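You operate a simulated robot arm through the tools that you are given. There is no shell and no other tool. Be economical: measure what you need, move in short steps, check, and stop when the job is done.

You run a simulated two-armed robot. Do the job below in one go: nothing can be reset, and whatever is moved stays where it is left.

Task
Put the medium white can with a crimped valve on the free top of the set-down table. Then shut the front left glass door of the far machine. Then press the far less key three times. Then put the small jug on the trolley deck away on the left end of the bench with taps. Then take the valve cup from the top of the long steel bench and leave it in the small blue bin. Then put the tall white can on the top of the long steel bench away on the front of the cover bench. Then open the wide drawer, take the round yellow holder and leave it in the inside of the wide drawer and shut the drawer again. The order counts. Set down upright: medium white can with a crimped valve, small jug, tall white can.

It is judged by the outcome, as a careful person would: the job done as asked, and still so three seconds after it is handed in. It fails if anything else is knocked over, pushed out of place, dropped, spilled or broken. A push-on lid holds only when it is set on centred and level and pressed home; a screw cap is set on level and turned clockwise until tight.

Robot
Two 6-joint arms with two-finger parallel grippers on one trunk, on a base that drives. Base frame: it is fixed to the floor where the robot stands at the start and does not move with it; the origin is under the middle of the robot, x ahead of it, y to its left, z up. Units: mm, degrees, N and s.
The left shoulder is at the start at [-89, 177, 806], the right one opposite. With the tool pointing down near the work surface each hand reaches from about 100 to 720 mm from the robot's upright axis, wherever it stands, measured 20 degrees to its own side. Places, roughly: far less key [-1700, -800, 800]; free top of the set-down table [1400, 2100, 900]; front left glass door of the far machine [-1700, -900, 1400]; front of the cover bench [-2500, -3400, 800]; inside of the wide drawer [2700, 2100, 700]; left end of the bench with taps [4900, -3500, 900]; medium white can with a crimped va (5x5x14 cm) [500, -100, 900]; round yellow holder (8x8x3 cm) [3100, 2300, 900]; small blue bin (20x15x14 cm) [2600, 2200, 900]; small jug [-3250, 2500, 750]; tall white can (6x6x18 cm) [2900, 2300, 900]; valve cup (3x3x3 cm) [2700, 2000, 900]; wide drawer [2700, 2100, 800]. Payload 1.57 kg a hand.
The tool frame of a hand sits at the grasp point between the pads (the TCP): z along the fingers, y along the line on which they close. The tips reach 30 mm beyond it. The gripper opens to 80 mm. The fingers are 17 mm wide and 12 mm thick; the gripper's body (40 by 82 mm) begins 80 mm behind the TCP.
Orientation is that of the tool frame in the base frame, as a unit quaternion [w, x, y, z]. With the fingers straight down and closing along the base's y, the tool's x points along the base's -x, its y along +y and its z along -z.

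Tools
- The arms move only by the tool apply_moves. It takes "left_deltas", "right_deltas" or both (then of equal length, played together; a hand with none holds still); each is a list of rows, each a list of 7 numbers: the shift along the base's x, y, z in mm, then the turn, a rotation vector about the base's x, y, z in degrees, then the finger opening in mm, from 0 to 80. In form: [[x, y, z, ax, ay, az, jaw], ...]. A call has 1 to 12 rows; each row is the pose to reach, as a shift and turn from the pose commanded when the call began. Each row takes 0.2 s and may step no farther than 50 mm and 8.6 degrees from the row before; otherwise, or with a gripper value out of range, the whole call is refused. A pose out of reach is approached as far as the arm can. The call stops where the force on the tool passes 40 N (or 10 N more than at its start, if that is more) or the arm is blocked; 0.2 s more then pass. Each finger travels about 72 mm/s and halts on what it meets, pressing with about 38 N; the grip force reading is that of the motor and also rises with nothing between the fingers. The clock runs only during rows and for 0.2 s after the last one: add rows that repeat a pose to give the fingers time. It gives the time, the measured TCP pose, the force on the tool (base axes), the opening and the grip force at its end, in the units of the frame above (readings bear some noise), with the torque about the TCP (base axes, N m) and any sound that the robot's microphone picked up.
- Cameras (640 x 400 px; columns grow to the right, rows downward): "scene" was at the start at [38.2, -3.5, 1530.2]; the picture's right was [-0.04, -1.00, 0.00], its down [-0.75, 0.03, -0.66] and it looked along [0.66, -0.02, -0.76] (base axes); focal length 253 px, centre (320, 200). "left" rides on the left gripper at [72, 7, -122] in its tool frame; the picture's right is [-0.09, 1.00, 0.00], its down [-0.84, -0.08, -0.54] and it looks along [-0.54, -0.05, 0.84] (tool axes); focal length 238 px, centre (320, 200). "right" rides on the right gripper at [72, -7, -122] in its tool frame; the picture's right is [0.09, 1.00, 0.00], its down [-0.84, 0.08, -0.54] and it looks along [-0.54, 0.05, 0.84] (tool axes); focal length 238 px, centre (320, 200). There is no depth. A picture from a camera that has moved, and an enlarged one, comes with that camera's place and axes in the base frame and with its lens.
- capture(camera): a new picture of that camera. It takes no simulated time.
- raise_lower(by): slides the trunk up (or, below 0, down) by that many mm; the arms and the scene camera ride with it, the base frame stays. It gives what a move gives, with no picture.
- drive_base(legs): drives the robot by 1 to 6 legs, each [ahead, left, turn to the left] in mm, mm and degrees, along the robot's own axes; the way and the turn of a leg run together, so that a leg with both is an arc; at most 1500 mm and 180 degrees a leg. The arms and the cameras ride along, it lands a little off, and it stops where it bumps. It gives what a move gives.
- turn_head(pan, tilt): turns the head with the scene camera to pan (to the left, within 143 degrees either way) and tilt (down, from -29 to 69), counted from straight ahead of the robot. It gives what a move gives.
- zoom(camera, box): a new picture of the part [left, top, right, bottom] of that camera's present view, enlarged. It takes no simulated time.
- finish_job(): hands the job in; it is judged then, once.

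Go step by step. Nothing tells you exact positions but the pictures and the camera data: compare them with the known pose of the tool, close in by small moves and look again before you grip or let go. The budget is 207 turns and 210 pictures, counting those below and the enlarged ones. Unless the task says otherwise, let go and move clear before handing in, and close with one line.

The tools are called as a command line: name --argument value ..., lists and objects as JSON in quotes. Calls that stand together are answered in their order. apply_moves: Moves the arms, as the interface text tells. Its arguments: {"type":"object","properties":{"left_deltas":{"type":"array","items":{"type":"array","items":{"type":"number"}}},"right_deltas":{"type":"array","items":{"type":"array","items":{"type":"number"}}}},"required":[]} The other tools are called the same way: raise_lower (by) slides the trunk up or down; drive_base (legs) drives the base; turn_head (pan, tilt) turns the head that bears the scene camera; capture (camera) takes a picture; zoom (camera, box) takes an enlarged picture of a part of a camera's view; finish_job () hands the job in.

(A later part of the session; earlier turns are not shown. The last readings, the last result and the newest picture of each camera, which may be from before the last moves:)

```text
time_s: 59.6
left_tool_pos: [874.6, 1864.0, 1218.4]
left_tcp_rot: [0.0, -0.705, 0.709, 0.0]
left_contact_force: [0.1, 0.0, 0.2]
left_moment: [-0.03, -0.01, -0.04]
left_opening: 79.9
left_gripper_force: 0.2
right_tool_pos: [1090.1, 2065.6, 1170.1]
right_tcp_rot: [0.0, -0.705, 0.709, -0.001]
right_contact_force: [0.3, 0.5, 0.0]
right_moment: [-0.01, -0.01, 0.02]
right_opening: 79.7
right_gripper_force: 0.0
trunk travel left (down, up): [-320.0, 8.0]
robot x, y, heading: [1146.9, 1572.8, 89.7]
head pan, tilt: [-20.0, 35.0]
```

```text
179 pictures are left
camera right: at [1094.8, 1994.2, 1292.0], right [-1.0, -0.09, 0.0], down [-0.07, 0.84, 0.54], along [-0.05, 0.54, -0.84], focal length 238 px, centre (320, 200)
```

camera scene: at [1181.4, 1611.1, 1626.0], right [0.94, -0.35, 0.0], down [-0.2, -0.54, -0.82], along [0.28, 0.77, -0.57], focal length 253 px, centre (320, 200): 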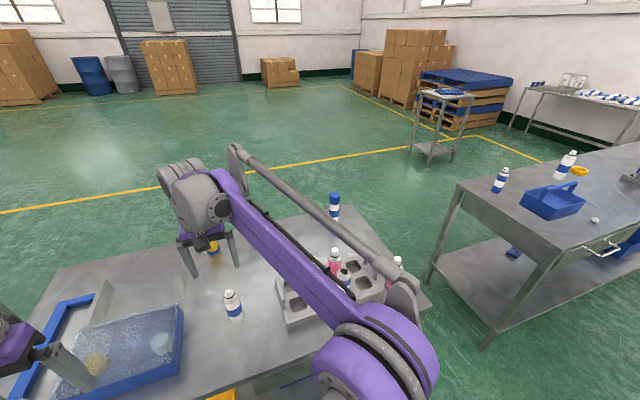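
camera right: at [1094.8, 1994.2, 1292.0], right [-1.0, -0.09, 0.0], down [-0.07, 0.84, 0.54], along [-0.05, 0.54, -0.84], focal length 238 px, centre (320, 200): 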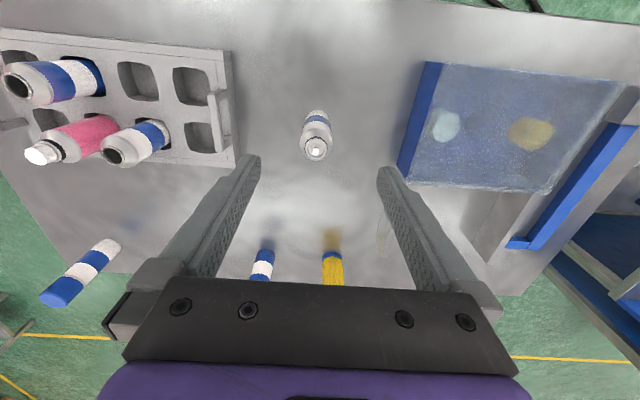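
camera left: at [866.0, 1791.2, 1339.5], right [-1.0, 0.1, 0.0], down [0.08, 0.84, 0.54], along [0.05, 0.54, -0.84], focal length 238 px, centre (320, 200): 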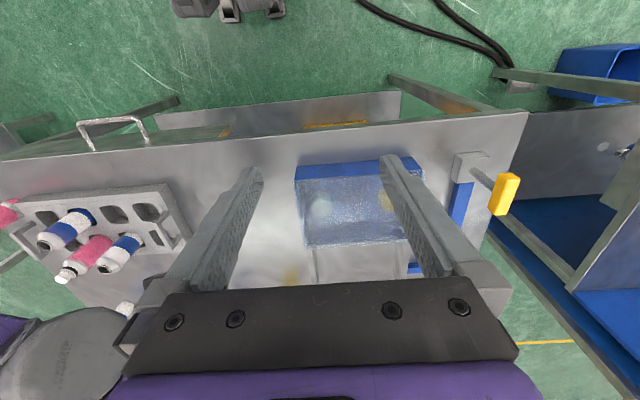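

The nominal centre of the free top is near (1400, 2100), and the clear patch nearest to it is behind the grey rack at about (1395, 2265). The can at x 1090 may be too far off, so I'll regrip it and shift it there.

apply_moves --right_deltas '[[0, 38, -40, 0, 0, 0, 80], [0, 38, -85, 0, 0, 0, 80], [0, 38, -130, 0, 0, 0, 80], [0, 38, -175, 0, 0, 0, 80], [0, 38, -212, 0, 0, 0, 80], [0, 38, -212, 0, 0, 0, 60], [0, 38, -212, 0, 0, 0, 30], [0, 38, -212, 0, 0, 0, 30], [0, 38, -212, 0, 0, 0, 30]]'

apply_moves --right_deltas '[[0, 0, 40, 0, 0, 0, 30], [0, 0, 85, 0, 0, 0, 30], [0, 0, 130, 0, 0, 0, 30], [0, 0, 175, 0, 0, 0, 30], [0, -10, 220, 0, 0, 0, 30], [30, -20, 255, 0, 0, 0, 30]]'

drive_base --legs '[[50, -150, 0]]'

capture --camera "scene"

capture --camera "right"

```text
refused: row 1 steps farther than a row can; nothing moved
```

```text
time_s: 61.0
left_tool_pos: [875.6, 1861.9, 1218.4]
left_tcp_rot: [0.0, -0.705, 0.709, 0.001]
left_contact_force: [0.3, -0.5, 0.3]
left_moment: [0.0, 0.02, 0.02]
left_opening: 80.0
left_gripper_force: 0.1
right_tool_pos: [1139.8, 1994.1, 1348.0]
right_tcp_rot: [0.001, -0.705, 0.709, 0.001]
right_contact_force: [0.7, 0.0, -0.2]
right_moment: [0.05, 0.03, 0.01]
right_opening: 29.7
right_gripper_force: 0.1
right hand out of reach, approached as far as the arm can: row 3, 4, 5, 6
trunk travel left (down, up): [-320.0, 8.0]
robot x, y, heading: [1153.7, 1568.7, 89.8]
head pan, tilt: [-20.0, 35.0]
```

```text
time_s: 62.9
left_tool_pos: [1021.3, 1913.2, 1218.3]
left_tcp_rot: [0.0, -0.705, 0.709, -0.001]
left_contact_force: [0.2, 0.0, -0.2]
left_moment: [-0.03, 0.01, -0.02]
left_opening: 80.2
left_gripper_force: 0.0
right_tool_pos: [1283.5, 2043.9, 1347.8]
right_tcp_rot: [0.0, -0.705, 0.709, 0.0]
right_contact_force: [0.5, -0.4, -0.8]
right_moment: [0.02, 0.0, 0.02]
right_opening: 30.0
right_gripper_force: 0.0
trunk travel left (down, up): [-320.0, 8.0]
robot x, y, heading: [1295.3, 1626.1, 89.4]
head pan, tilt: [-20.0, 35.0]
```

```text
178 pictures are left
camera scene: at [1328.1, 1660.4, 1626.0], right [0.94, -0.35, 0.0], down [-0.2, -0.54, -0.82], along [0.28, 0.77, -0.57], focal length 253 px, centre (320, 200)
```

scene: 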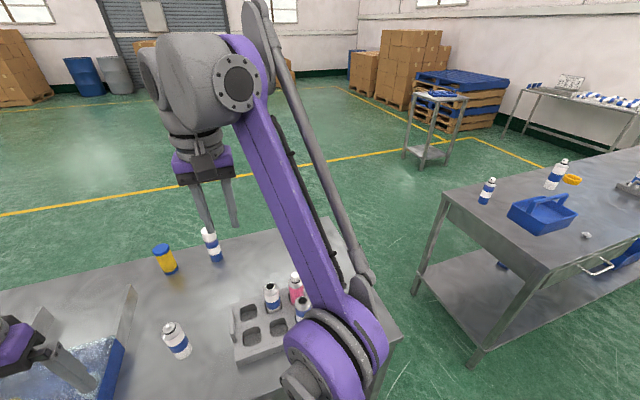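

```text
177 pictures are left
camera right: at [1289.7, 1973.0, 1469.3], right [-1.0, -0.09, 0.0], down [-0.07, 0.84, 0.54], along [-0.05, 0.54, -0.84], focal length 238 px, centre (320, 200)
```

right: 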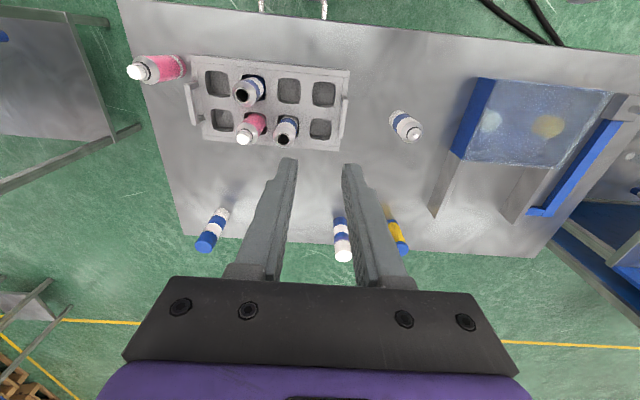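

The first row was too long, so the hand just rose empty and nothing was disturbed. I'll re-approach the can at (1091, 2104) with shorter steps.

apply_moves --right_deltas '[[-27, 8, -25, 0, 0, 0, 80], [-55, 17, -50, 0, 0, 0, 80], [-82, 26, -75, 0, 0, 0, 80], [-110, 34, -100, 0, 0, 0, 80], [-138, 43, -125, 0, 0, 0, 80], [-165, 51, -150, 0, 0, 0, 80], [-192, 60, -175, 0, 0, 0, 80], [-192, 60, -220, 0, 0, 0, 80], [-192, 60, -265, 0, 0, 0, 80], [-192, 60, -265, 0, 0, 0, 80]]' --left_deltas '[[-30, -20, 0, 0, 0, 0, 80], [-60, -40, 0, 0, 0, 0, 80], [-90, -50, 0, 0, 0, 0, 80], [-120, -60, 0, 0, 0, 0, 80], [-120, -60, 0, 0, 0, 0, 80], [-120, -60, 0, 0, 0, 0, 80], [-120, -60, 0, 0, 0, 0, 80], [-120, -60, 0, 0, 0, 0, 80], [-120, -60, 0, 0, 0, 0, 80], [-120, -60, 0, 0, 0, 0, 80]]'

capture --camera "right"

```text
time_s: 65.1
left_tool_pos: [899.9, 1853.6, 1217.4]
left_tcp_rot: [0.0, -0.705, 0.709, 0.0]
left_contact_force: [0.1, -0.1, -0.6]
left_moment: [-0.02, -0.01, 0.01]
left_opening: 80.1
left_gripper_force: 0.0
right_tool_pos: [1090.0, 2105.0, 1082.1]
right_tcp_rot: [0.0, -0.706, 0.709, 0.0]
right_contact_force: [-0.6, 0.6, 0.8]
right_moment: [0.01, 0.01, 0.01]
right_opening: 80.0
right_gripper_force: 0.0
right hand out of reach, approached as far as the arm can: row 1, 2, 3
trunk travel left (down, up): [-320.0, 8.0]
robot x, y, heading: [1297.8, 1624.6, 89.7]
head pan, tilt: [-20.0, 35.0]
```

```text
176 pictures are left
camera right: at [1096.2, 2033.1, 1203.3], right [-1.0, -0.09, 0.0], down [-0.07, 0.84, 0.54], along [-0.05, 0.54, -0.84], focal length 238 px, centre (320, 200)
```

right: 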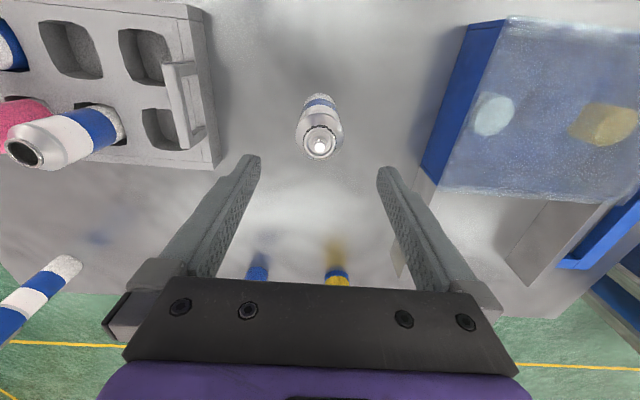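

Centred over the can; I'm descending to the same grip height and closing.

apply_moves --right_deltas '[[0, 0, -45, 0, 0, 0, 80], [0, 0, -90, 0, 0, 0, 80], [0, 0, -128, 0, 0, 0, 80], [0, 0, -128, 0, 0, 0, 60], [0, 0, -128, 0, 0, 0, 30], [0, 0, -128, 0, 0, 0, 30], [0, 0, -128, 0, 0, 0, 30]]'

```text
time_s: 66.7
left_tool_pos: [902.0, 1853.8, 1217.6]
left_tcp_rot: [0.0, -0.705, 0.709, 0.0]
left_contact_force: [-0.6, 0.6, -0.7]
left_moment: [0.0, 0.02, 0.01]
left_opening: 79.9
left_gripper_force: 0.2
right_tool_pos: [1050.5, 2160.8, 1007.4]
right_tcp_rot: [0.0, -0.705, 0.709, -0.002]
right_contact_force: [1.1, 0.0, 0.3]
right_moment: [0.02, -0.02, 0.01]
right_opening: 30.0
right_gripper_force: 0.0
right hand out of reach, approached as far as the arm can: row 1, 2, 3, 4, 5, 6, 7
trunk travel left (down, up): [-320.0, 8.0]
robot x, y, heading: [1294.2, 1623.8, 89.5]
head pan, tilt: [-20.0, 35.0]
```

The arm couldn't reach that pose and drifted aside, so I need to check the can before anything else.

capture --camera "right"

capture --camera "scene"

```text
175 pictures are left
camera right: at [1057.1, 2088.5, 1129.4], right [-1.0, -0.09, 0.0], down [-0.07, 0.84, 0.54], along [-0.05, 0.54, -0.84], focal length 238 px, centre (320, 200)
```

right: 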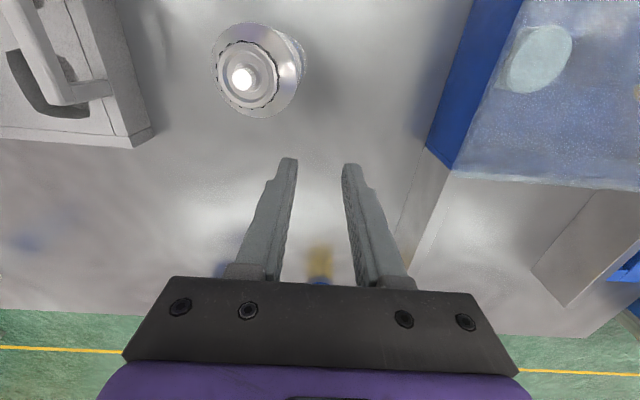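

```text
174 pictures are left
camera scene: at [1328.4, 1660.5, 1626.1], right [0.94, -0.35, 0.0], down [-0.2, -0.54, -0.82], along [0.28, 0.77, -0.57], focal length 253 px, centre (320, 200)
```

scene: 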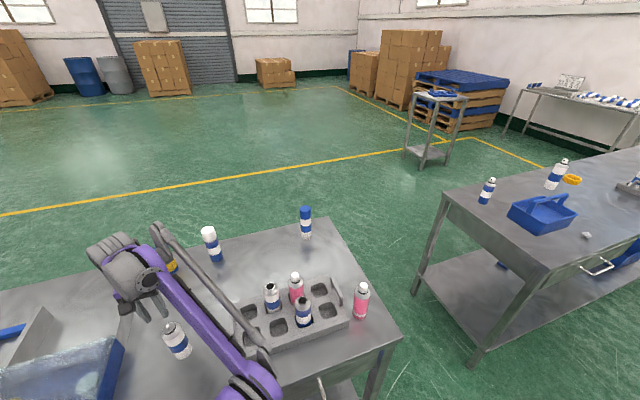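

The can is still standing untouched. I'll move the hand away from it and up, then put the base back where this reach worked.

apply_moves --right_deltas '[[-15, 30, 35, 0, 0, 0, 30], [-20, 40, 80, 0, 0, 0, 30], [-20, 40, 120, 0, 0, 0, 30], [-10, 20, 160, 0, 0, 0, 30], [0, 0, 190, 0, 0, 0, 40]]'

```text
time_s: 67.9
left_tool_pos: [901.4, 1853.8, 1218.4]
left_tcp_rot: [0.0, -0.705, 0.709, 0.001]
left_contact_force: [-0.4, -1.3, 0.4]
left_moment: [-0.01, 0.01, -0.03]
left_opening: 80.0
left_gripper_force: 0.1
right_tool_pos: [1071.9, 2133.3, 1140.6]
right_tcp_rot: [0.0, -0.705, 0.709, 0.0]
right_contact_force: [0.0, 0.0, -0.2]
right_moment: [-0.01, 0.01, -0.05]
right_opening: 39.9
right_gripper_force: 0.1
right hand out of reach, approached as far as the arm can: row 1, 2, 3, 4, 5
trunk travel left (down, up): [-320.0, 8.0]
robot x, y, heading: [1297.3, 1620.2, 89.6]
head pan, tilt: [-20.0, 35.0]
```

drive_base --legs '[[0, 150, 0]]'

apply_moves --right_deltas '[[40, 0, 0, 0, 0, 0, 80], [80, 0, 0, 0, 0, 0, 80], [120, 0, 0, 0, 0, 0, 80], [148, 0, 0, 0, 0, 0, 80], [148, 0, 0, 0, 0, 0, 80]]'

```text
time_s: 69.9
left_tool_pos: [750.4, 1853.1, 1217.7]
left_tcp_rot: [-0.001, -0.706, 0.709, 0.0]
left_contact_force: [0.3, 0.2, 0.0]
left_moment: [-0.01, 0.01, 0.0]
left_opening: 80.1
left_gripper_force: 0.1
right_tool_pos: [920.7, 2134.9, 1141.4]
right_tcp_rot: [0.0, -0.706, 0.709, 0.0]
right_contact_force: [0.4, -0.2, -0.5]
right_moment: [0.03, 0.02, -0.03]
right_opening: 39.9
right_gripper_force: 0.1
trunk travel left (down, up): [-320.0, 8.0]
robot x, y, heading: [1145.0, 1623.3, 89.7]
head pan, tilt: [-20.0, 35.0]
```

```text
time_s: 71.1
left_tool_pos: [750.1, 1853.3, 1218.7]
left_tcp_rot: [0.0, -0.706, 0.708, 0.0]
left_contact_force: [-0.4, 0.2, -0.4]
left_moment: [0.05, -0.03, 0.0]
left_opening: 79.8
left_gripper_force: 0.2
right_tool_pos: [1063.9, 2143.7, 1141.4]
right_tcp_rot: [0.0, -0.705, 0.709, -0.001]
right_contact_force: [0.4, 0.2, -0.5]
right_moment: [0.01, 0.02, -0.01]
right_opening: 79.5
right_gripper_force: 0.1
right hand out of reach, approached as far as the arm can: row 4, 5
trunk travel left (down, up): [-320.0, 8.0]
robot x, y, heading: [1145.2, 1624.7, 89.5]
head pan, tilt: [-20.0, 35.0]
```

turn_head --pan -10 --tilt 40

capture --camera "scene"

```text
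time_s: 71.8
left_tool_pos: [750.3, 1853.5, 1218.7]
left_tcp_rot: [0.0, -0.705, 0.709, 0.0]
left_contact_force: [0.0, 0.7, 0.7]
left_moment: [0.01, 0.0, -0.02]
left_opening: 80.2
left_gripper_force: 0.0
right_tool_pos: [1064.5, 2145.8, 1142.4]
right_tcp_rot: [0.001, -0.705, 0.709, -0.001]
right_contact_force: [0.2, -0.2, 0.0]
right_moment: [0.01, -0.01, -0.01]
right_opening: 79.9
right_gripper_force: 0.1
trunk travel left (down, up): [-320.0, 8.0]
robot x, y, heading: [1144.6, 1626.1, 89.8]
head pan, tilt: [-10.0, 40.0]
```

```text
173 pictures are left
camera scene: at [1162.2, 1662.3, 1618.5], right [0.98, -0.18, 0.0], down [-0.11, -0.63, -0.77], along [0.14, 0.75, -0.64], focal length 253 px, centre (320, 200)
```

scene: 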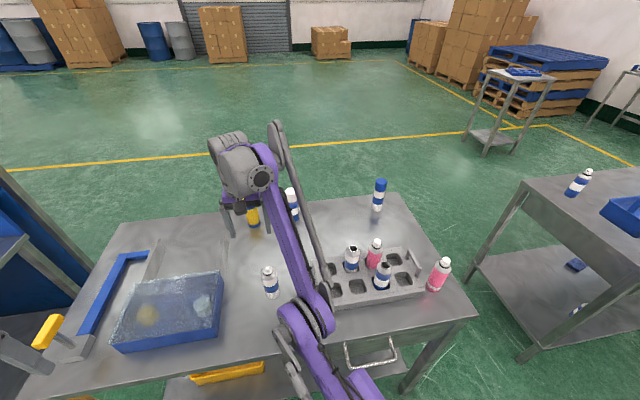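

The right arm has folded into an awkward posture. I'll bring it back up and toward its own side to unwind it before retrying.

apply_moves --right_deltas '[[0, -30, 30, 0, 0, 0, 80], [20, -65, 45, 0, 0, 0, 80], [50, -100, 45, 0, 0, 0, 80], [85, -125, 45, 0, 0, 0, 80], [120, -150, 45, 0, 0, 0, 80], [155, -160, 45, 0, 0, 0, 80], [190, -165, 45, 0, 0, 0, 80], [220, -165, 45, 0, 0, 0, 80]]'

capture --camera "scene"

```text
time_s: 73.6
left_tool_pos: [751.2, 1854.0, 1217.9]
left_tcp_rot: [0.0, -0.706, 0.709, 0.0]
left_contact_force: [-0.2, -0.5, 0.5]
left_moment: [0.01, -0.01, 0.02]
left_opening: 80.3
left_gripper_force: 0.0
right_tool_pos: [1228.5, 2146.2, 1265.3]
right_tcp_rot: [-0.001, -0.705, 0.709, -0.002]
right_contact_force: [0.0, 0.1, -0.1]
right_moment: [0.0, 0.0, 0.02]
right_opening: 80.3
right_gripper_force: 0.1
right hand out of reach, approached as far as the arm can: row 1, 2, 3, 4, 5, 6, 7, 8
trunk travel left (down, up): [-320.0, 8.0]
robot x, y, heading: [1148.7, 1622.7, 89.8]
head pan, tilt: [-10.0, 40.0]
```

```text
172 pictures are left
camera scene: at [1162.7, 1661.8, 1618.5], right [0.98, -0.18, 0.0], down [-0.11, -0.63, -0.77], along [0.14, 0.75, -0.64], focal length 253 px, centre (320, 200)
```

scene: 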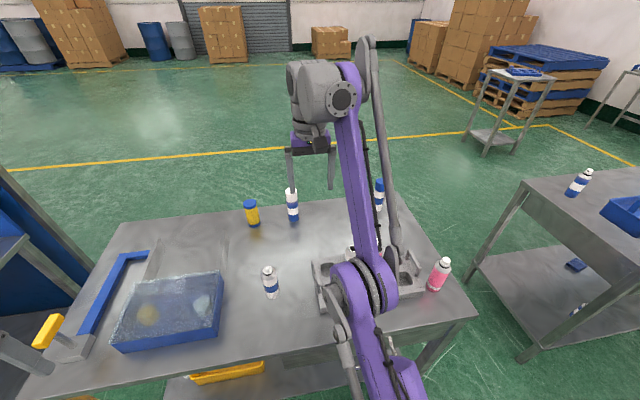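

apply_moves --right_deltas '[[10, 48, 0, 0, 0, 0, 80], [20, 96, 0, 0, 0, 0, 80], [30, 144, 0, 0, 0, 0, 80], [40, 192, 0, 0, 0, 0, 80], [50, 240, 0, 0, 0, 0, 80], [60, 270, 0, 0, 0, 0, 80], [60, 270, 0, 0, 0, 0, 80]]'

capture --camera "scene"

```text
time_s: 75.2
left_tool_pos: [750.4, 1853.9, 1217.5]
left_tcp_rot: [0.0, -0.706, 0.709, 0.0]
left_contact_force: [-0.8, -0.4, 0.3]
left_moment: [-0.04, -0.04, 0.01]
left_opening: 80.1
left_gripper_force: 0.0
right_tool_pos: [1291.6, 2241.9, 1181.7]
right_tcp_rot: [0.0, -0.705, 0.709, 0.0]
right_contact_force: [0.0, -0.2, -1.5]
right_moment: [0.0, -0.01, -0.01]
right_opening: 79.9
right_gripper_force: 0.0
right hand out of reach, approached as far as the arm can: row 1, 2, 3, 4, 5, 6, 7
trunk travel left (down, up): [-320.0, 8.0]
robot x, y, heading: [1147.6, 1622.3, 89.5]
head pan, tilt: [-10.0, 40.0]
```

```text
171 pictures are left
camera scene: at [1161.7, 1662.4, 1618.6], right [0.98, -0.18, 0.0], down [-0.11, -0.63, -0.77], along [0.14, 0.75, -0.64], focal length 253 px, centre (320, 200)
```

scene: 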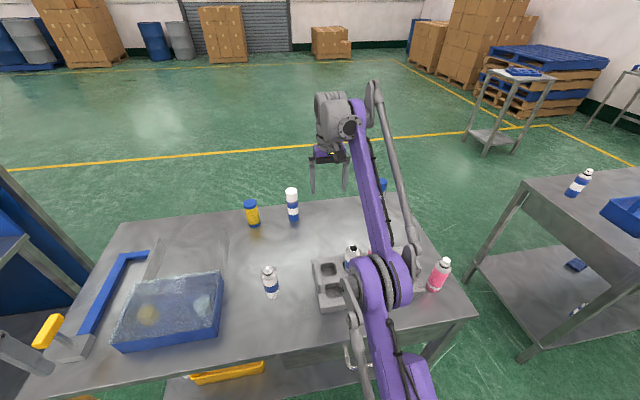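

The right arm's elbow seems to have flipped low after the overstretch. I'll raise the hand to lift the elbow, back away from the table, and look at the posture in free space.

apply_moves --right_deltas '[[0, 0, 45, 0, 0, 0, 80], [0, 0, 90, 0, 0, 0, 80], [0, 0, 135, 0, 0, 0, 80], [0, 0, 180, 0, 0, 0, 80]]'

drive_base --legs '[[-450, 0, 0]]'

capture --camera "scene"

capture --camera "left"

```text
time_s: 76.2
left_tool_pos: [749.1, 1853.3, 1218.0]
left_tcp_rot: [0.0, -0.705, 0.709, 0.0]
left_contact_force: [-0.6, -1.1, -0.3]
left_moment: [0.03, 0.02, 0.02]
left_opening: 80.0
left_gripper_force: 0.0
right_tool_pos: [1289.5, 2164.9, 1272.6]
right_tcp_rot: [0.0, -0.706, 0.709, 0.001]
right_contact_force: [0.1, -0.3, -0.6]
right_moment: [0.03, -0.01, 0.02]
right_opening: 80.2
right_gripper_force: 0.1
right hand out of reach, approached as far as the arm can: row 1, 2, 3, 4
trunk travel left (down, up): [-320.0, 8.0]
robot x, y, heading: [1146.1, 1623.3, 89.7]
head pan, tilt: [-10.0, 40.0]
```

```text
time_s: 78.9
left_tool_pos: [748.1, 1406.2, 1217.7]
left_tcp_rot: [0.0, -0.707, 0.708, 0.001]
left_contact_force: [0.2, -0.3, 0.4]
left_moment: [-0.01, 0.03, 0.0]
left_opening: 79.8
left_gripper_force: 0.0
right_tool_pos: [1287.5, 1718.8, 1273.1]
right_tcp_rot: [0.0, 0.707, -0.707, 0.0]
right_contact_force: [-0.2, 0.3, -0.4]
right_moment: [-0.01, -0.03, 0.01]
right_opening: 79.9
right_gripper_force: 0.0
trunk travel left (down, up): [-320.0, 8.0]
robot x, y, heading: [1144.0, 1175.2, 90.0]
head pan, tilt: [-10.0, 40.0]
```

```text
170 pictures are left
camera scene: at [1160.5, 1215.9, 1618.6], right [0.98, -0.18, 0.0], down [-0.11, -0.63, -0.77], along [0.13, 0.75, -0.64], focal length 253 px, centre (320, 200)
```

scene: 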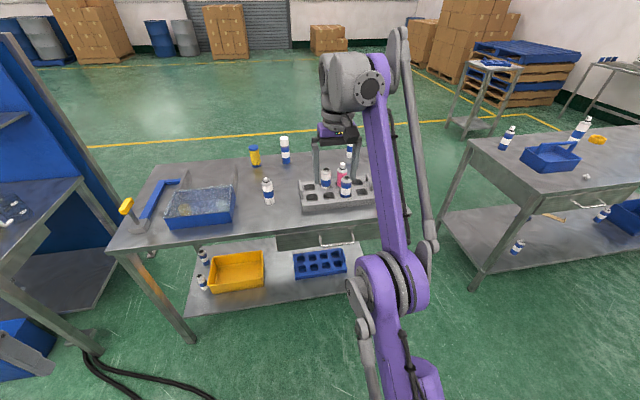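

```text
169 pictures are left
camera left: at [740.5, 1334.3, 1339.4], right [-1.0, 0.09, 0.0], down [0.08, 0.84, 0.54], along [0.05, 0.54, -0.84], focal length 238 px, centre (320, 200)
```

left: 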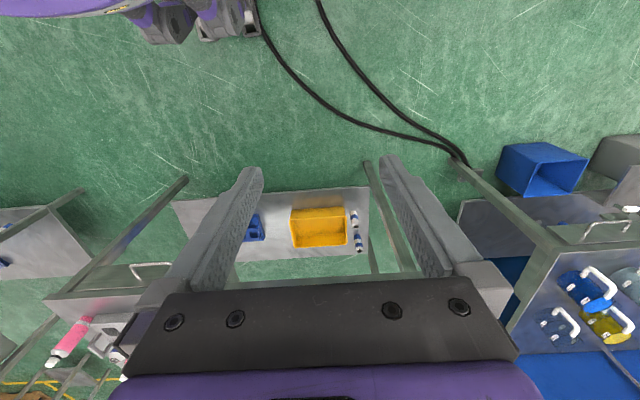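

I'm in free space now. To flip the elbow back up I'll stretch the arm high, then sweep it forward and down.

apply_moves --right_deltas '[[0, -15, 45, 0, 0, 0, 60], [0, -30, 90, 0, 0, 0, 60], [0, -45, 135, 0, 0, 0, 60], [0, -60, 180, 0, 0, 0, 60], [0, -75, 225, 0, 0, 0, 60], [0, -90, 270, 0, 0, 0, 60], [0, -105, 315, 0, 0, 0, 60], [0, -105, 315, 0, 0, 0, 60]]'

capture --camera "scene"

```text
time_s: 80.7
left_tool_pos: [748.2, 1407.0, 1217.2]
left_tcp_rot: [0.001, 0.707, -0.707, 0.0]
left_contact_force: [-0.2, -0.3, 0.4]
left_moment: [0.01, -0.01, 0.0]
left_opening: 79.9
left_gripper_force: 0.1
right_tool_pos: [1290.4, 1560.3, 1392.5]
right_tcp_rot: [0.0, -0.706, 0.708, 0.0]
right_contact_force: [-0.9, 0.9, 0.0]
right_moment: [0.03, -0.04, 0.01]
right_opening: 60.1
right_gripper_force: 0.0
right hand out of reach, approached as far as the arm can: row 1, 2, 3, 4, 5, 6, 7, 8
trunk travel left (down, up): [-320.0, 8.0]
robot x, y, heading: [1147.3, 1176.8, 90.1]
head pan, tilt: [-10.0, 40.0]
```

```text
168 pictures are left
camera scene: at [1160.3, 1216.1, 1618.5], right [0.98, -0.18, 0.0], down [-0.11, -0.63, -0.77], along [0.13, 0.75, -0.64], focal length 253 px, centre (320, 200)
```

scene: 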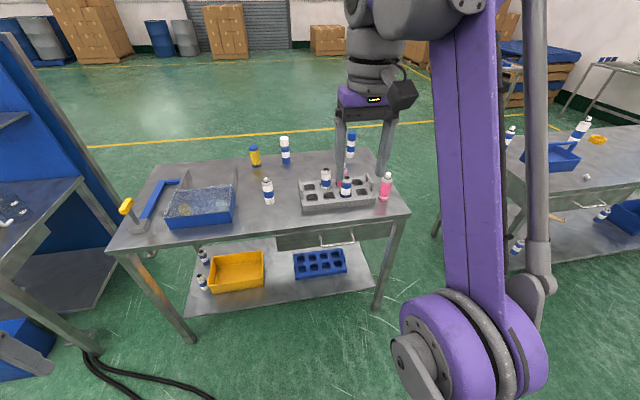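

apply_moves --right_deltas '[[0, 20, -45, 0, 0, 0, 60], [0, 40, -90, 0, 0, 0, 60], [0, 60, -135, 0, 0, 0, 60], [0, 80, -180, 0, 0, 0, 60], [0, 100, -225, 0, 0, 0, 60], [0, 120, -270, 0, 0, 0, 60], [0, 140, -315, 0, 0, 0, 60], [0, 160, -360, 0, 0, 0, 60], [0, 160, -405, 0, 0, 0, 60], [0, 160, -450, 0, 0, 0, 60], [0, 120, -475, 0, 0, 0, 60], [0, 80, -490, 0, 0, 0, 60]]'

capture --camera "scene"

```text
time_s: 83.3
left_tool_pos: [748.6, 1404.7, 1216.6]
left_tcp_rot: [0.0, -0.706, 0.708, 0.0]
left_contact_force: [-0.1, 0.0, 0.3]
left_moment: [0.03, -0.01, -0.04]
left_opening: 80.1
left_gripper_force: 0.0
right_tool_pos: [1293.2, 1637.0, 905.8]
right_tcp_rot: [0.0, 0.707, -0.707, -0.001]
right_contact_force: [0.4, -0.1, 0.1]
right_moment: [0.0, -0.01, 0.0]
right_opening: 60.0
right_gripper_force: 0.1
trunk travel left (down, up): [-320.0, 8.0]
robot x, y, heading: [1145.4, 1175.8, 89.8]
head pan, tilt: [-10.0, 40.0]
```

```text
167 pictures are left
camera scene: at [1160.6, 1214.3, 1618.5], right [0.98, -0.18, 0.0], down [-0.11, -0.63, -0.77], along [0.13, 0.75, -0.64], focal length 253 px, centre (320, 200)
```

scene: 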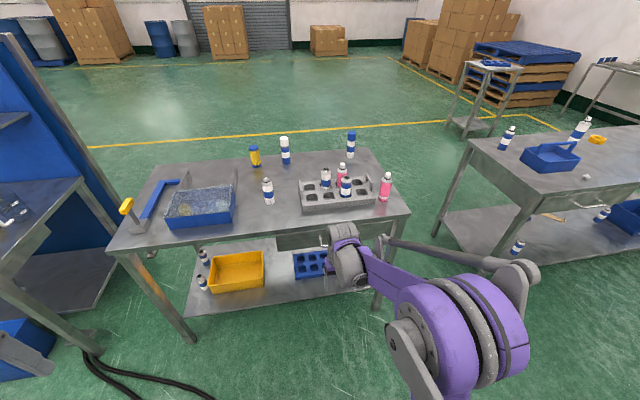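

The elbow is up again and the pose is reachable. I'll raise the hand and drive back to the stance that worked.

apply_moves --right_deltas '[[0, 0, 45, 0, 0, 0, 80], [0, 0, 90, 0, 0, 0, 80], [0, -10, 135, 0, 0, 0, 80], [0, -30, 180, 0, 0, 0, 80], [0, -50, 225, 0, 0, 0, 80], [0, -70, 265, 0, 0, 0, 80], [0, -90, 280, 0, 0, 0, 80]]'

drive_base --legs '[[397, -5, 0]]'

capture --camera "scene"

```text
time_s: 84.9
left_tool_pos: [750.0, 1405.0, 1218.8]
left_tcp_rot: [0.0, -0.706, 0.708, 0.0]
left_contact_force: [0.5, -0.2, 0.0]
left_moment: [0.03, 0.0, 0.0]
left_opening: 80.0
left_gripper_force: 0.1
right_tool_pos: [1292.5, 1543.6, 1186.5]
right_tcp_rot: [0.0, -0.706, 0.708, -0.001]
right_contact_force: [-0.5, -1.0, -0.3]
right_moment: [-0.01, -0.01, 0.0]
right_opening: 80.0
right_gripper_force: 0.0
trunk travel left (down, up): [-320.0, 8.0]
robot x, y, heading: [1143.2, 1179.5, 89.9]
head pan, tilt: [-10.0, 40.0]
```

```text
time_s: 87.4
left_tool_pos: [753.6, 1793.7, 1217.9]
left_tcp_rot: [0.0, -0.707, 0.707, 0.0]
left_contact_force: [0.2, 0.4, 0.2]
left_moment: [0.01, -0.04, 0.0]
left_opening: 80.1
left_gripper_force: 0.0
right_tool_pos: [1298.1, 1931.5, 1186.1]
right_tcp_rot: [0.0, -0.706, 0.708, -0.001]
right_contact_force: [0.0, 0.0, -0.4]
right_moment: [0.02, 0.04, 0.0]
right_opening: 80.0
right_gripper_force: 0.0
trunk travel left (down, up): [-320.0, 8.0]
robot x, y, heading: [1150.4, 1564.1, 90.1]
head pan, tilt: [-10.0, 40.0]
```

```text
166 pictures are left
camera scene: at [1166.4, 1602.0, 1618.4], right [0.98, -0.18, 0.0], down [-0.11, -0.63, -0.77], along [0.13, 0.75, -0.64], focal length 253 px, centre (320, 200)
```

scene: 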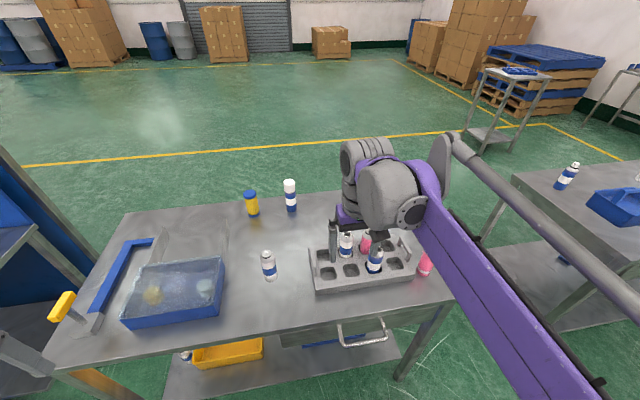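

apply_moves --right_deltas '[[-35, 29, 0, 0, 0, 0, 80], [-70, 58, 0, 0, 0, 0, 80], [-105, 87, 0, 0, 0, 0, 80], [-140, 116, 0, 0, 0, 0, 80], [-175, 145, 0, 0, 0, 0, 80], [-207, 173, 0, 0, 0, 0, 80], [-207, 173, -45, 0, 0, 0, 80], [-207, 173, -90, 0, 0, 0, 80], [-207, 173, -115, 0, 0, 0, 80], [-207, 173, -115, 0, 0, 0, 80]]'

capture --camera "right"

```text
time_s: 89.6
left_tool_pos: [754.3, 1793.1, 1217.7]
left_tcp_rot: [-0.001, -0.706, 0.708, 0.0]
left_contact_force: [-1.1, -0.2, -0.5]
left_moment: [0.02, 0.03, 0.04]
left_opening: 79.8
left_gripper_force: 0.1
right_tool_pos: [1090.8, 2106.0, 1071.8]
right_tcp_rot: [0.0, -0.706, 0.708, -0.001]
right_contact_force: [0.0, -0.1, 0.5]
right_moment: [0.04, 0.01, -0.01]
right_opening: 80.1
right_gripper_force: 0.1
trunk travel left (down, up): [-320.0, 8.0]
robot x, y, heading: [1149.5, 1564.5, 90.1]
head pan, tilt: [-10.0, 40.0]
```

```text
165 pictures are left
camera right: at [1096.8, 2033.5, 1193.2], right [-1.0, -0.09, 0.0], down [-0.08, 0.84, 0.54], along [-0.05, 0.54, -0.84], focal length 238 px, centre (320, 200)
```

right: 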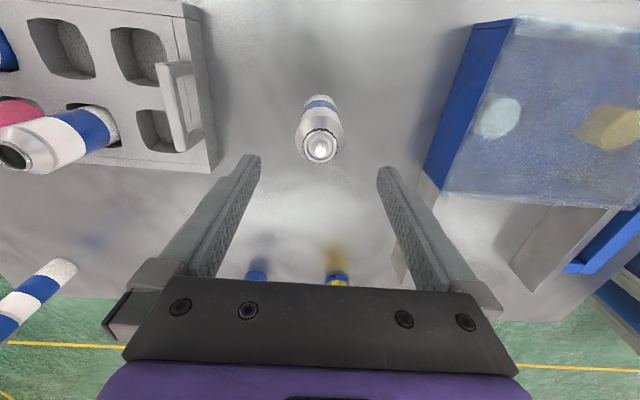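

Well centred with no reach warning. I'm descending, gripping, and lifting back up.

apply_moves --right_deltas '[[0, -1, -40, 0, 0, 0, 80], [0, -1, -80, 0, 0, 0, 80], [0, -1, -117, 0, 0, 0, 80], [0, -1, -117, 0, 0, 0, 60], [0, -1, -117, 0, 0, 0, 30], [0, -1, -117, 0, 0, 0, 30], [0, -1, -117, 0, 0, 0, 30], [0, -1, -80, 0, 0, 0, 30], [0, -1, -40, 0, 0, 0, 30], [0, -1, 0, 0, 0, 0, 30], [0, -1, 45, 0, 0, 0, 30], [0, -1, 90, 0, 0, 0, 30]]'

```text
time_s: 92.2
left_tool_pos: [753.5, 1793.2, 1217.6]
left_tcp_rot: [-0.001, -0.707, 0.707, 0.0]
left_contact_force: [-0.1, -0.6, -0.1]
left_moment: [0.03, 0.04, 0.03]
left_opening: 80.1
left_gripper_force: 0.0
right_tool_pos: [1092.0, 2103.8, 1161.8]
right_tcp_rot: [0.0, -0.706, 0.708, 0.0]
right_contact_force: [-0.9, 0.6, -0.2]
right_moment: [0.05, -0.04, -0.04]
right_opening: 43.8
right_gripper_force: 37.9
trunk travel left (down, up): [-320.0, 8.0]
robot x, y, heading: [1152.8, 1563.7, 89.9]
head pan, tilt: [-10.0, 40.0]
```

drive_base --legs '[[45, -200, 0]]'

apply_moves --right_deltas '[[30, 32, 0, 0, 0, 0, 30], [60, 64, 0, 0, 0, 0, 30], [90, 96, 0, 0, 0, 0, 30], [103, 120, 0, 0, 0, 0, 30], [103, 120, 0, 0, 0, 0, 30]]'

capture --camera "right"

capture --camera "scene"

```text
time_s: 94.5
left_tool_pos: [948.6, 1835.3, 1217.4]
left_tcp_rot: [0.0, 0.708, -0.706, 0.0]
left_contact_force: [0.0, 0.1, 0.1]
left_moment: [0.0, -0.02, 0.01]
left_opening: 80.1
left_gripper_force: 0.0
right_tool_pos: [1284.3, 2147.7, 1161.5]
right_tcp_rot: [0.0, 0.708, -0.706, -0.001]
right_contact_force: [-1.0, 0.7, -0.6]
right_moment: [-0.03, -0.04, -0.02]
right_opening: 43.7
right_gripper_force: 37.9
trunk travel left (down, up): [-320.0, 8.0]
robot x, y, heading: [1348.4, 1607.4, 90.1]
head pan, tilt: [-10.0, 40.0]
```

```text
time_s: 95.7
left_tool_pos: [949.7, 1835.6, 1217.2]
left_tcp_rot: [0.0, 0.708, -0.706, 0.0]
left_contact_force: [-0.7, -0.3, -0.3]
left_moment: [-0.01, -0.02, 0.01]
left_opening: 80.2
left_gripper_force: 0.1
right_tool_pos: [1389.5, 2237.9, 1145.7]
right_tcp_rot: [0.0, 0.708, -0.706, 0.0]
right_contact_force: [0.1, -0.6, 0.0]
right_moment: [-0.01, 0.0, 0.0]
right_opening: 43.6
right_gripper_force: 38.3
right hand out of reach, approached as far as the arm can: row 3, 4, 5
trunk travel left (down, up): [-320.0, 8.0]
robot x, y, heading: [1348.6, 1604.7, 90.3]
head pan, tilt: [-10.0, 40.0]
```

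```text
164 pictures are left
camera right: at [1396.0, 2166.2, 1268.8], right [-1.0, -0.1, 0.0], down [-0.08, 0.84, 0.54], along [-0.05, 0.54, -0.84], focal length 238 px, centre (320, 200)
```

right: 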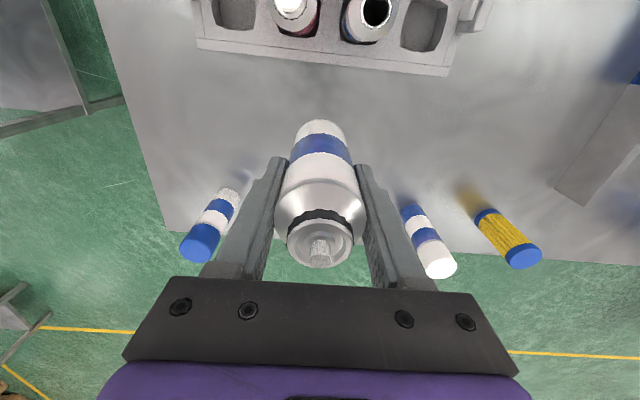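

```text
163 pictures are left
camera scene: at [1362.6, 1647.8, 1618.5], right [0.99, -0.17, 0.0], down [-0.11, -0.63, -0.77], along [0.13, 0.75, -0.64], focal length 253 px, centre (320, 200)
```

scene: 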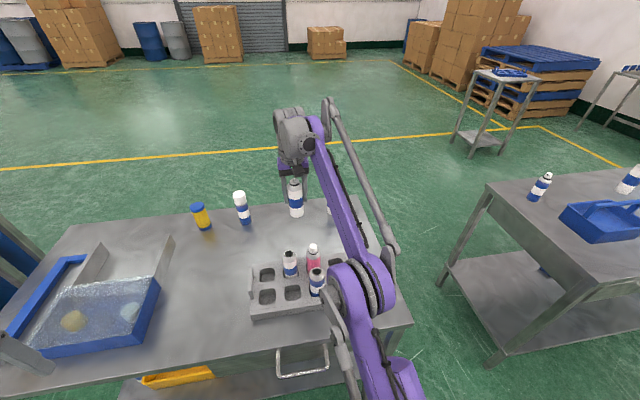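

The arm is at its limit at this height, so I'll drive 35 mm closer rather than stretch, then descend, which shortens the reach.

drive_base --legs '[[35, 0, 0]]'

apply_moves --right_deltas '[[0, -5, -35, 0, 0, 0, 30], [0, -10, -70, 0, 0, 0, 30], [0, -10, -105, 0, 0, 0, 30], [0, -10, -140, 0, 0, 0, 30], [0, -10, -155, 0, 0, 0, 30], [0, -10, -155, 0, 0, 0, 30]]'

capture --camera "scene"

capture --camera "right"

```text
time_s: 96.6
left_tool_pos: [948.4, 1866.6, 1218.3]
left_tcp_rot: [-0.001, 0.708, -0.706, -0.001]
left_contact_force: [-0.3, 0.5, 0.3]
left_moment: [0.04, 0.02, -0.01]
left_opening: 79.9
left_gripper_force: 0.0
right_tool_pos: [1388.3, 2268.6, 1147.4]
right_tcp_rot: [0.0, 0.709, -0.705, 0.0]
right_contact_force: [-0.1, -0.9, 0.4]
right_moment: [0.06, 0.0, 0.02]
right_opening: 43.7
right_gripper_force: 38.2
trunk travel left (down, up): [-320.0, 8.0]
robot x, y, heading: [1345.3, 1641.5, 90.0]
head pan, tilt: [-10.0, 40.0]
```

```text
time_s: 98.0
left_tool_pos: [950.6, 1869.5, 1218.1]
left_tcp_rot: [0.001, 0.708, -0.706, -0.001]
left_contact_force: [0.9, 0.1, -0.9]
left_moment: [0.03, -0.03, 0.03]
left_opening: 80.1
left_gripper_force: 0.1
right_tool_pos: [1389.5, 2261.7, 990.3]
right_tcp_rot: [0.0, 0.708, -0.706, 0.0]
right_contact_force: [-0.6, -0.7, -1.1]
right_moment: [-0.01, 0.01, -0.01]
right_opening: 43.4
right_gripper_force: 37.9
trunk travel left (down, up): [-320.0, 8.0]
robot x, y, heading: [1346.5, 1642.3, 90.2]
head pan, tilt: [-10.0, 40.0]
```

```text
162 pictures are left
camera scene: at [1362.4, 1681.7, 1618.5], right [0.99, -0.17, 0.0], down [-0.11, -0.63, -0.77], along [0.13, 0.75, -0.64], focal length 253 px, centre (320, 200)
```

scene: 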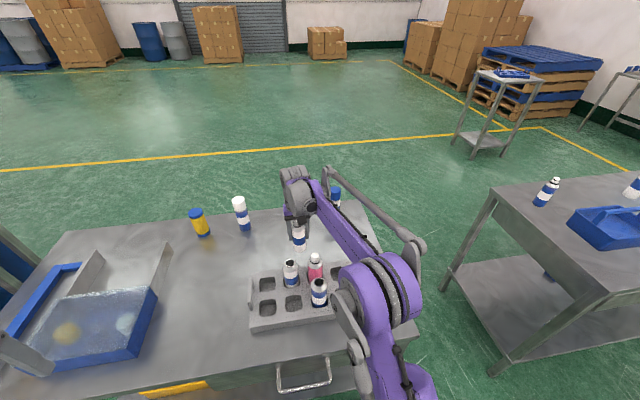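

```text
161 pictures are left
camera right: at [1395.9, 2189.7, 1112.0], right [-1.0, -0.1, 0.0], down [-0.08, 0.84, 0.54], along [-0.05, 0.54, -0.84], focal length 238 px, centre (320, 200)
```

right: 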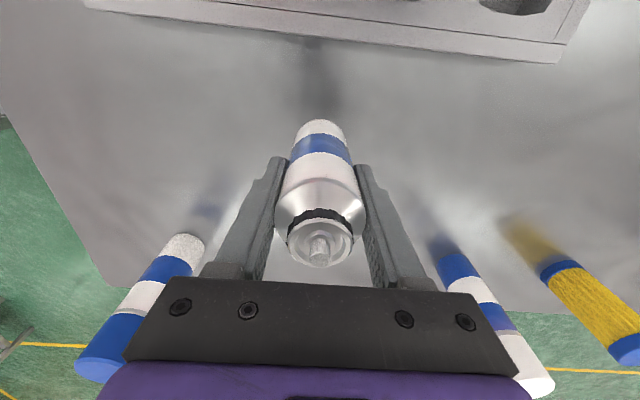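

Clear all round. I'll lower the last 40 mm gently.

apply_moves --right_deltas '[[0, 0, -15, 0, 0, 0, 30], [0, 0, -28, 0, 0, 0, 30], [0, 0, -32, 0, 0, 0, 30], [0, 0, -35, 0, 0, 0, 30], [0, 0, -37, 0, 0, 0, 30], [0, 0, -39, 0, 0, 0, 30], [0, 0, -41, 0, 0, 0, 30]]'

```text
time_s: 99.6
left_tool_pos: [950.0, 1868.1, 1217.8]
left_tcp_rot: [-0.001, 0.709, -0.705, -0.001]
left_contact_force: [-1.1, 0.3, -0.7]
left_moment: [-0.02, 0.01, -0.01]
left_opening: 80.1
left_gripper_force: 0.1
right_tool_pos: [1388.5, 2261.3, 951.9]
right_tcp_rot: [-0.001, 0.709, -0.705, -0.001]
right_contact_force: [2.7, 1.8, 33.8]
right_moment: [-0.01, -0.35, -0.01]
right_opening: 43.4
right_gripper_force: 38.0
trunk travel left (down, up): [-320.0, 8.0]
robot x, y, heading: [1347.4, 1645.3, 90.0]
head pan, tilt: [-10.0, 40.0]
```

apply_moves --right_deltas '[[0, 0, 2, 0, 0, 0, 30], [0, 0, 2, 0, 0, 0, 50], [0, 0, 2, 0, 0, 0, 80], [0, 0, 2, 0, 0, 0, 80], [0, 0, 40, 0, 0, 0, 80], [0, 0, 85, 0, 0, 0, 80], [0, 0, 130, 0, 0, 0, 80], [0, -20, 165, 0, 0, 0, 80], [0, -60, 185, 0, 0, 0, 80], [0, -105, 200, 0, 0, 0, 80], [0, -150, 215, 0, 0, 0, 80], [0, -195, 225, 0, 0, 0, 80]]'

capture --camera "right"

```text
time_s: 102.2
left_tool_pos: [948.0, 1869.8, 1217.4]
left_tcp_rot: [0.001, 0.708, -0.706, 0.001]
left_contact_force: [0.4, -0.7, 0.7]
left_moment: [0.02, 0.01, -0.02]
left_opening: 79.8
left_gripper_force: 0.1
right_tool_pos: [1387.8, 2067.1, 1174.6]
right_tcp_rot: [0.0, 0.709, -0.706, -0.001]
right_contact_force: [-0.3, 0.4, 0.1]
right_moment: [0.05, 0.01, 0.03]
right_opening: 80.2
right_gripper_force: 0.1
trunk travel left (down, up): [-320.0, 8.0]
robot x, y, heading: [1348.4, 1636.6, 90.4]
head pan, tilt: [-10.0, 40.0]
```

```text
160 pictures are left
camera right: at [1393.7, 1994.6, 1297.7], right [-1.0, -0.1, 0.0], down [-0.08, 0.84, 0.54], along [-0.05, 0.54, -0.84], focal length 238 px, centre (320, 200)
```

right: 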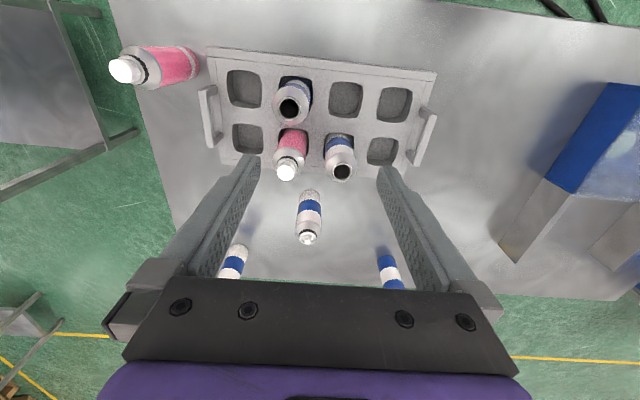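

Can 1 is placed and upright. I'll tuck the arms and drive back west to look at the far machine.

apply_moves --right_deltas '[[0, -30, 10, 0, 0, 0, 80], [25, -55, 10, 0, 0, 0, 80], [50, -70, 10, 0, 0, 0, 80], [80, -75, 10, 0, 0, 0, 80]]' --left_deltas '[[45, 0, 0, 0, 0, 0, 80], [90, 0, 0, 0, 0, 0, 80], [135, 0, 0, 0, 0, 0, 80], [180, 20, 0, 0, 0, 0, 80]]'

drive_base --legs '[[-500, 0, 0], [0, 1400, 0], [0, 0, 90]]'

turn_head --pan 20 --tilt 15

capture --camera "scene"

```text
time_s: 103.2
left_tool_pos: [1129.8, 1893.1, 1219.4]
left_tcp_rot: [-0.001, 0.709, -0.706, 0.0]
left_contact_force: [0.5, -0.5, -0.9]
left_moment: [-0.04, 0.0, 0.02]
left_opening: 80.1
left_gripper_force: 0.0
right_tool_pos: [1470.5, 1995.1, 1187.3]
right_tcp_rot: [0.0, 0.708, -0.706, 0.0]
right_contact_force: [-0.4, -1.0, 0.1]
right_moment: [-0.02, -0.02, 0.02]
right_opening: 80.1
right_gripper_force: 0.1
trunk travel left (down, up): [-320.0, 8.0]
robot x, y, heading: [1349.6, 1638.6, 90.4]
head pan, tilt: [-10.0, 40.0]
```

```text
time_s: 122.1
left_tool_pos: [-304.8, 910.1, 1219.0]
left_tcp_rot: [-0.001, 1.0, 0.016, 0.0]
left_contact_force: [-0.6, 0.6, -0.8]
left_moment: [-0.02, 0.02, -0.01]
left_opening: 79.9
left_gripper_force: 0.0
right_tool_pos: [-415.3, 1248.4, 1186.2]
right_tcp_rot: [0.0, 1.0, 0.015, 0.0]
right_contact_force: [0.2, 0.5, 0.2]
right_moment: [-0.01, 0.04, 0.03]
right_opening: 80.0
right_gripper_force: 0.0
trunk travel left (down, up): [-320.0, 8.0]
robot x, y, heading: [-61.2, 1135.0, -178.4]
head pan, tilt: [-10.0, 40.0]
```

```text
time_s: 123.0
left_tool_pos: [-303.7, 909.3, 1219.3]
left_tcp_rot: [0.0, 1.0, 0.016, 0.0]
left_contact_force: [-0.4, 1.0, 0.2]
left_moment: [0.0, 0.0, 0.03]
left_opening: 79.9
left_gripper_force: 0.1
right_tool_pos: [-413.7, 1247.2, 1187.6]
right_tcp_rot: [0.0, 1.0, 0.016, 0.0]
right_contact_force: [0.0, 0.8, -0.6]
right_moment: [0.02, 0.03, -0.02]
right_opening: 80.0
right_gripper_force: 0.0
trunk travel left (down, up): [-320.0, 8.0]
robot x, y, heading: [-61.6, 1132.9, -178.5]
head pan, tilt: [20.0, 15.0]
```

```text
159 pictures are left
camera scene: at [-102.4, 1100.8, 1658.0], right [-0.37, 0.93, 0.0], down [0.24, 0.1, -0.97], along [-0.9, -0.36, -0.26], focal length 253 px, centre (320, 200)
```

scene: 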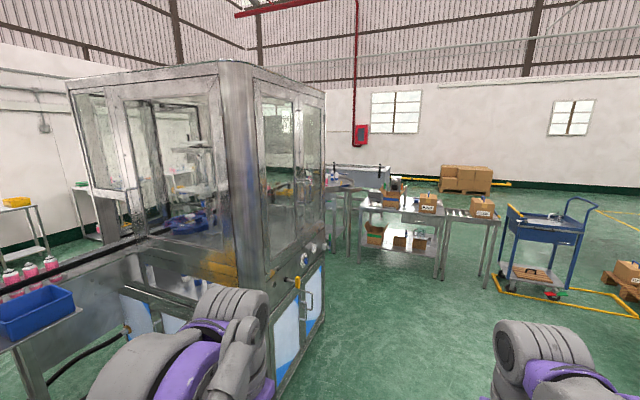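

The far machine's door and keys seem to be on its -y side, so I'm driving along it to see whether there is a way round the west end.

drive_base --legs '[[1300, -150, 0]]'

turn_head --pan 45 --tilt 18

capture --camera "scene"

turn_head --pan -20 --tilt 18

capture --camera "scene"

```text
time_s: 129.7
left_tool_pos: [-1621.7, 1022.4, 1219.1]
left_tcp_rot: [0.0, 1.0, 0.013, -0.001]
left_contact_force: [0.6, 0.7, 0.4]
left_moment: [0.02, 0.02, 0.0]
left_opening: 80.1
left_gripper_force: 0.1
right_tool_pos: [-1730.6, 1359.5, 1187.2]
right_tcp_rot: [0.0, 1.0, 0.013, 0.0]
right_contact_force: [0.1, -0.5, -1.0]
right_moment: [-0.01, -0.02, -0.01]
right_opening: 80.2
right_gripper_force: 0.2
trunk travel left (down, up): [-320.0, 8.0]
robot x, y, heading: [-1377.4, 1248.3, -178.4]
head pan, tilt: [20.0, 15.0]
```

```text
time_s: 130.6
left_tool_pos: [-1620.9, 1022.0, 1218.9]
left_tcp_rot: [0.0, 1.0, 0.013, -0.001]
left_contact_force: [0.3, 0.2, 0.0]
left_moment: [0.0, 0.04, -0.01]
left_opening: 79.9
left_gripper_force: 0.1
right_tool_pos: [-1730.5, 1359.0, 1187.5]
right_tcp_rot: [0.0, 1.0, 0.013, 0.001]
right_contact_force: [-1.1, 0.6, 0.1]
right_moment: [0.0, -0.01, -0.02]
right_opening: 79.7
right_gripper_force: 0.0
trunk travel left (down, up): [-320.0, 8.0]
robot x, y, heading: [-1377.6, 1245.6, -178.4]
head pan, tilt: [45.0, 18.0]
```

```text
158 pictures are left
camera scene: at [-1396.9, 1178.4, 1653.2], right [-0.72, 0.69, 0.0], down [0.21, 0.22, -0.95], along [-0.66, -0.69, -0.31], focal length 253 px, centre (320, 200)
```

scene: 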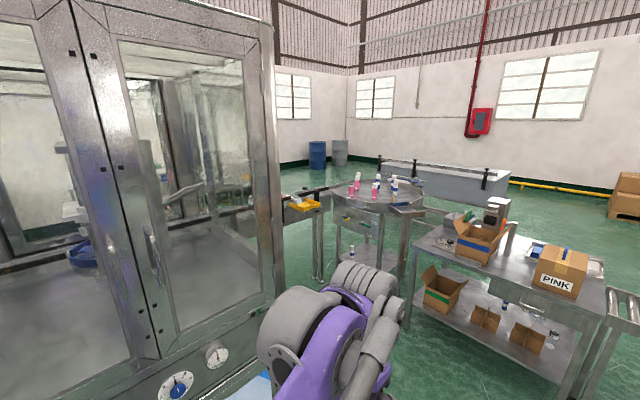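

```text
time_s: 131.9
left_tool_pos: [-1622.6, 1021.7, 1219.4]
left_tcp_rot: [0.0, 1.0, 0.013, 0.0]
left_contact_force: [0.3, 0.7, -0.6]
left_moment: [-0.01, 0.04, -0.05]
left_opening: 80.1
left_gripper_force: 0.2
right_tool_pos: [-1731.6, 1361.0, 1187.3]
right_tcp_rot: [0.0, 1.0, 0.014, 0.001]
right_contact_force: [0.0, -0.5, 0.1]
right_moment: [0.03, 0.0, 0.0]
right_opening: 79.9
right_gripper_force: 0.0
trunk travel left (down, up): [-320.0, 8.0]
robot x, y, heading: [-1375.3, 1250.6, -178.3]
head pan, tilt: [-20.0, 18.0]
```

```text
157 pictures are left
camera scene: at [-1421.2, 1275.6, 1653.2], right [0.32, 0.95, 0.0], down [0.29, -0.1, -0.95], along [-0.9, 0.3, -0.31], focal length 253 px, centre (320, 200)
```

scene: 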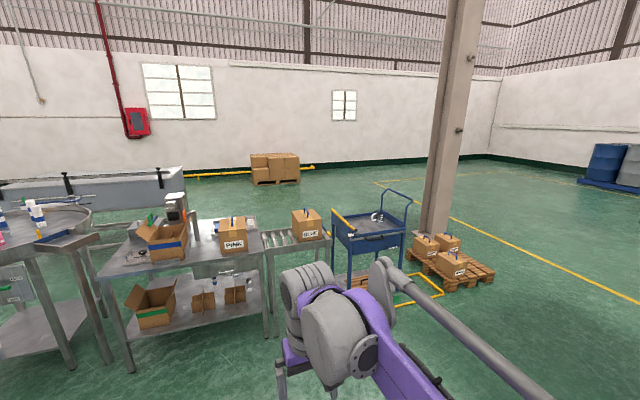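

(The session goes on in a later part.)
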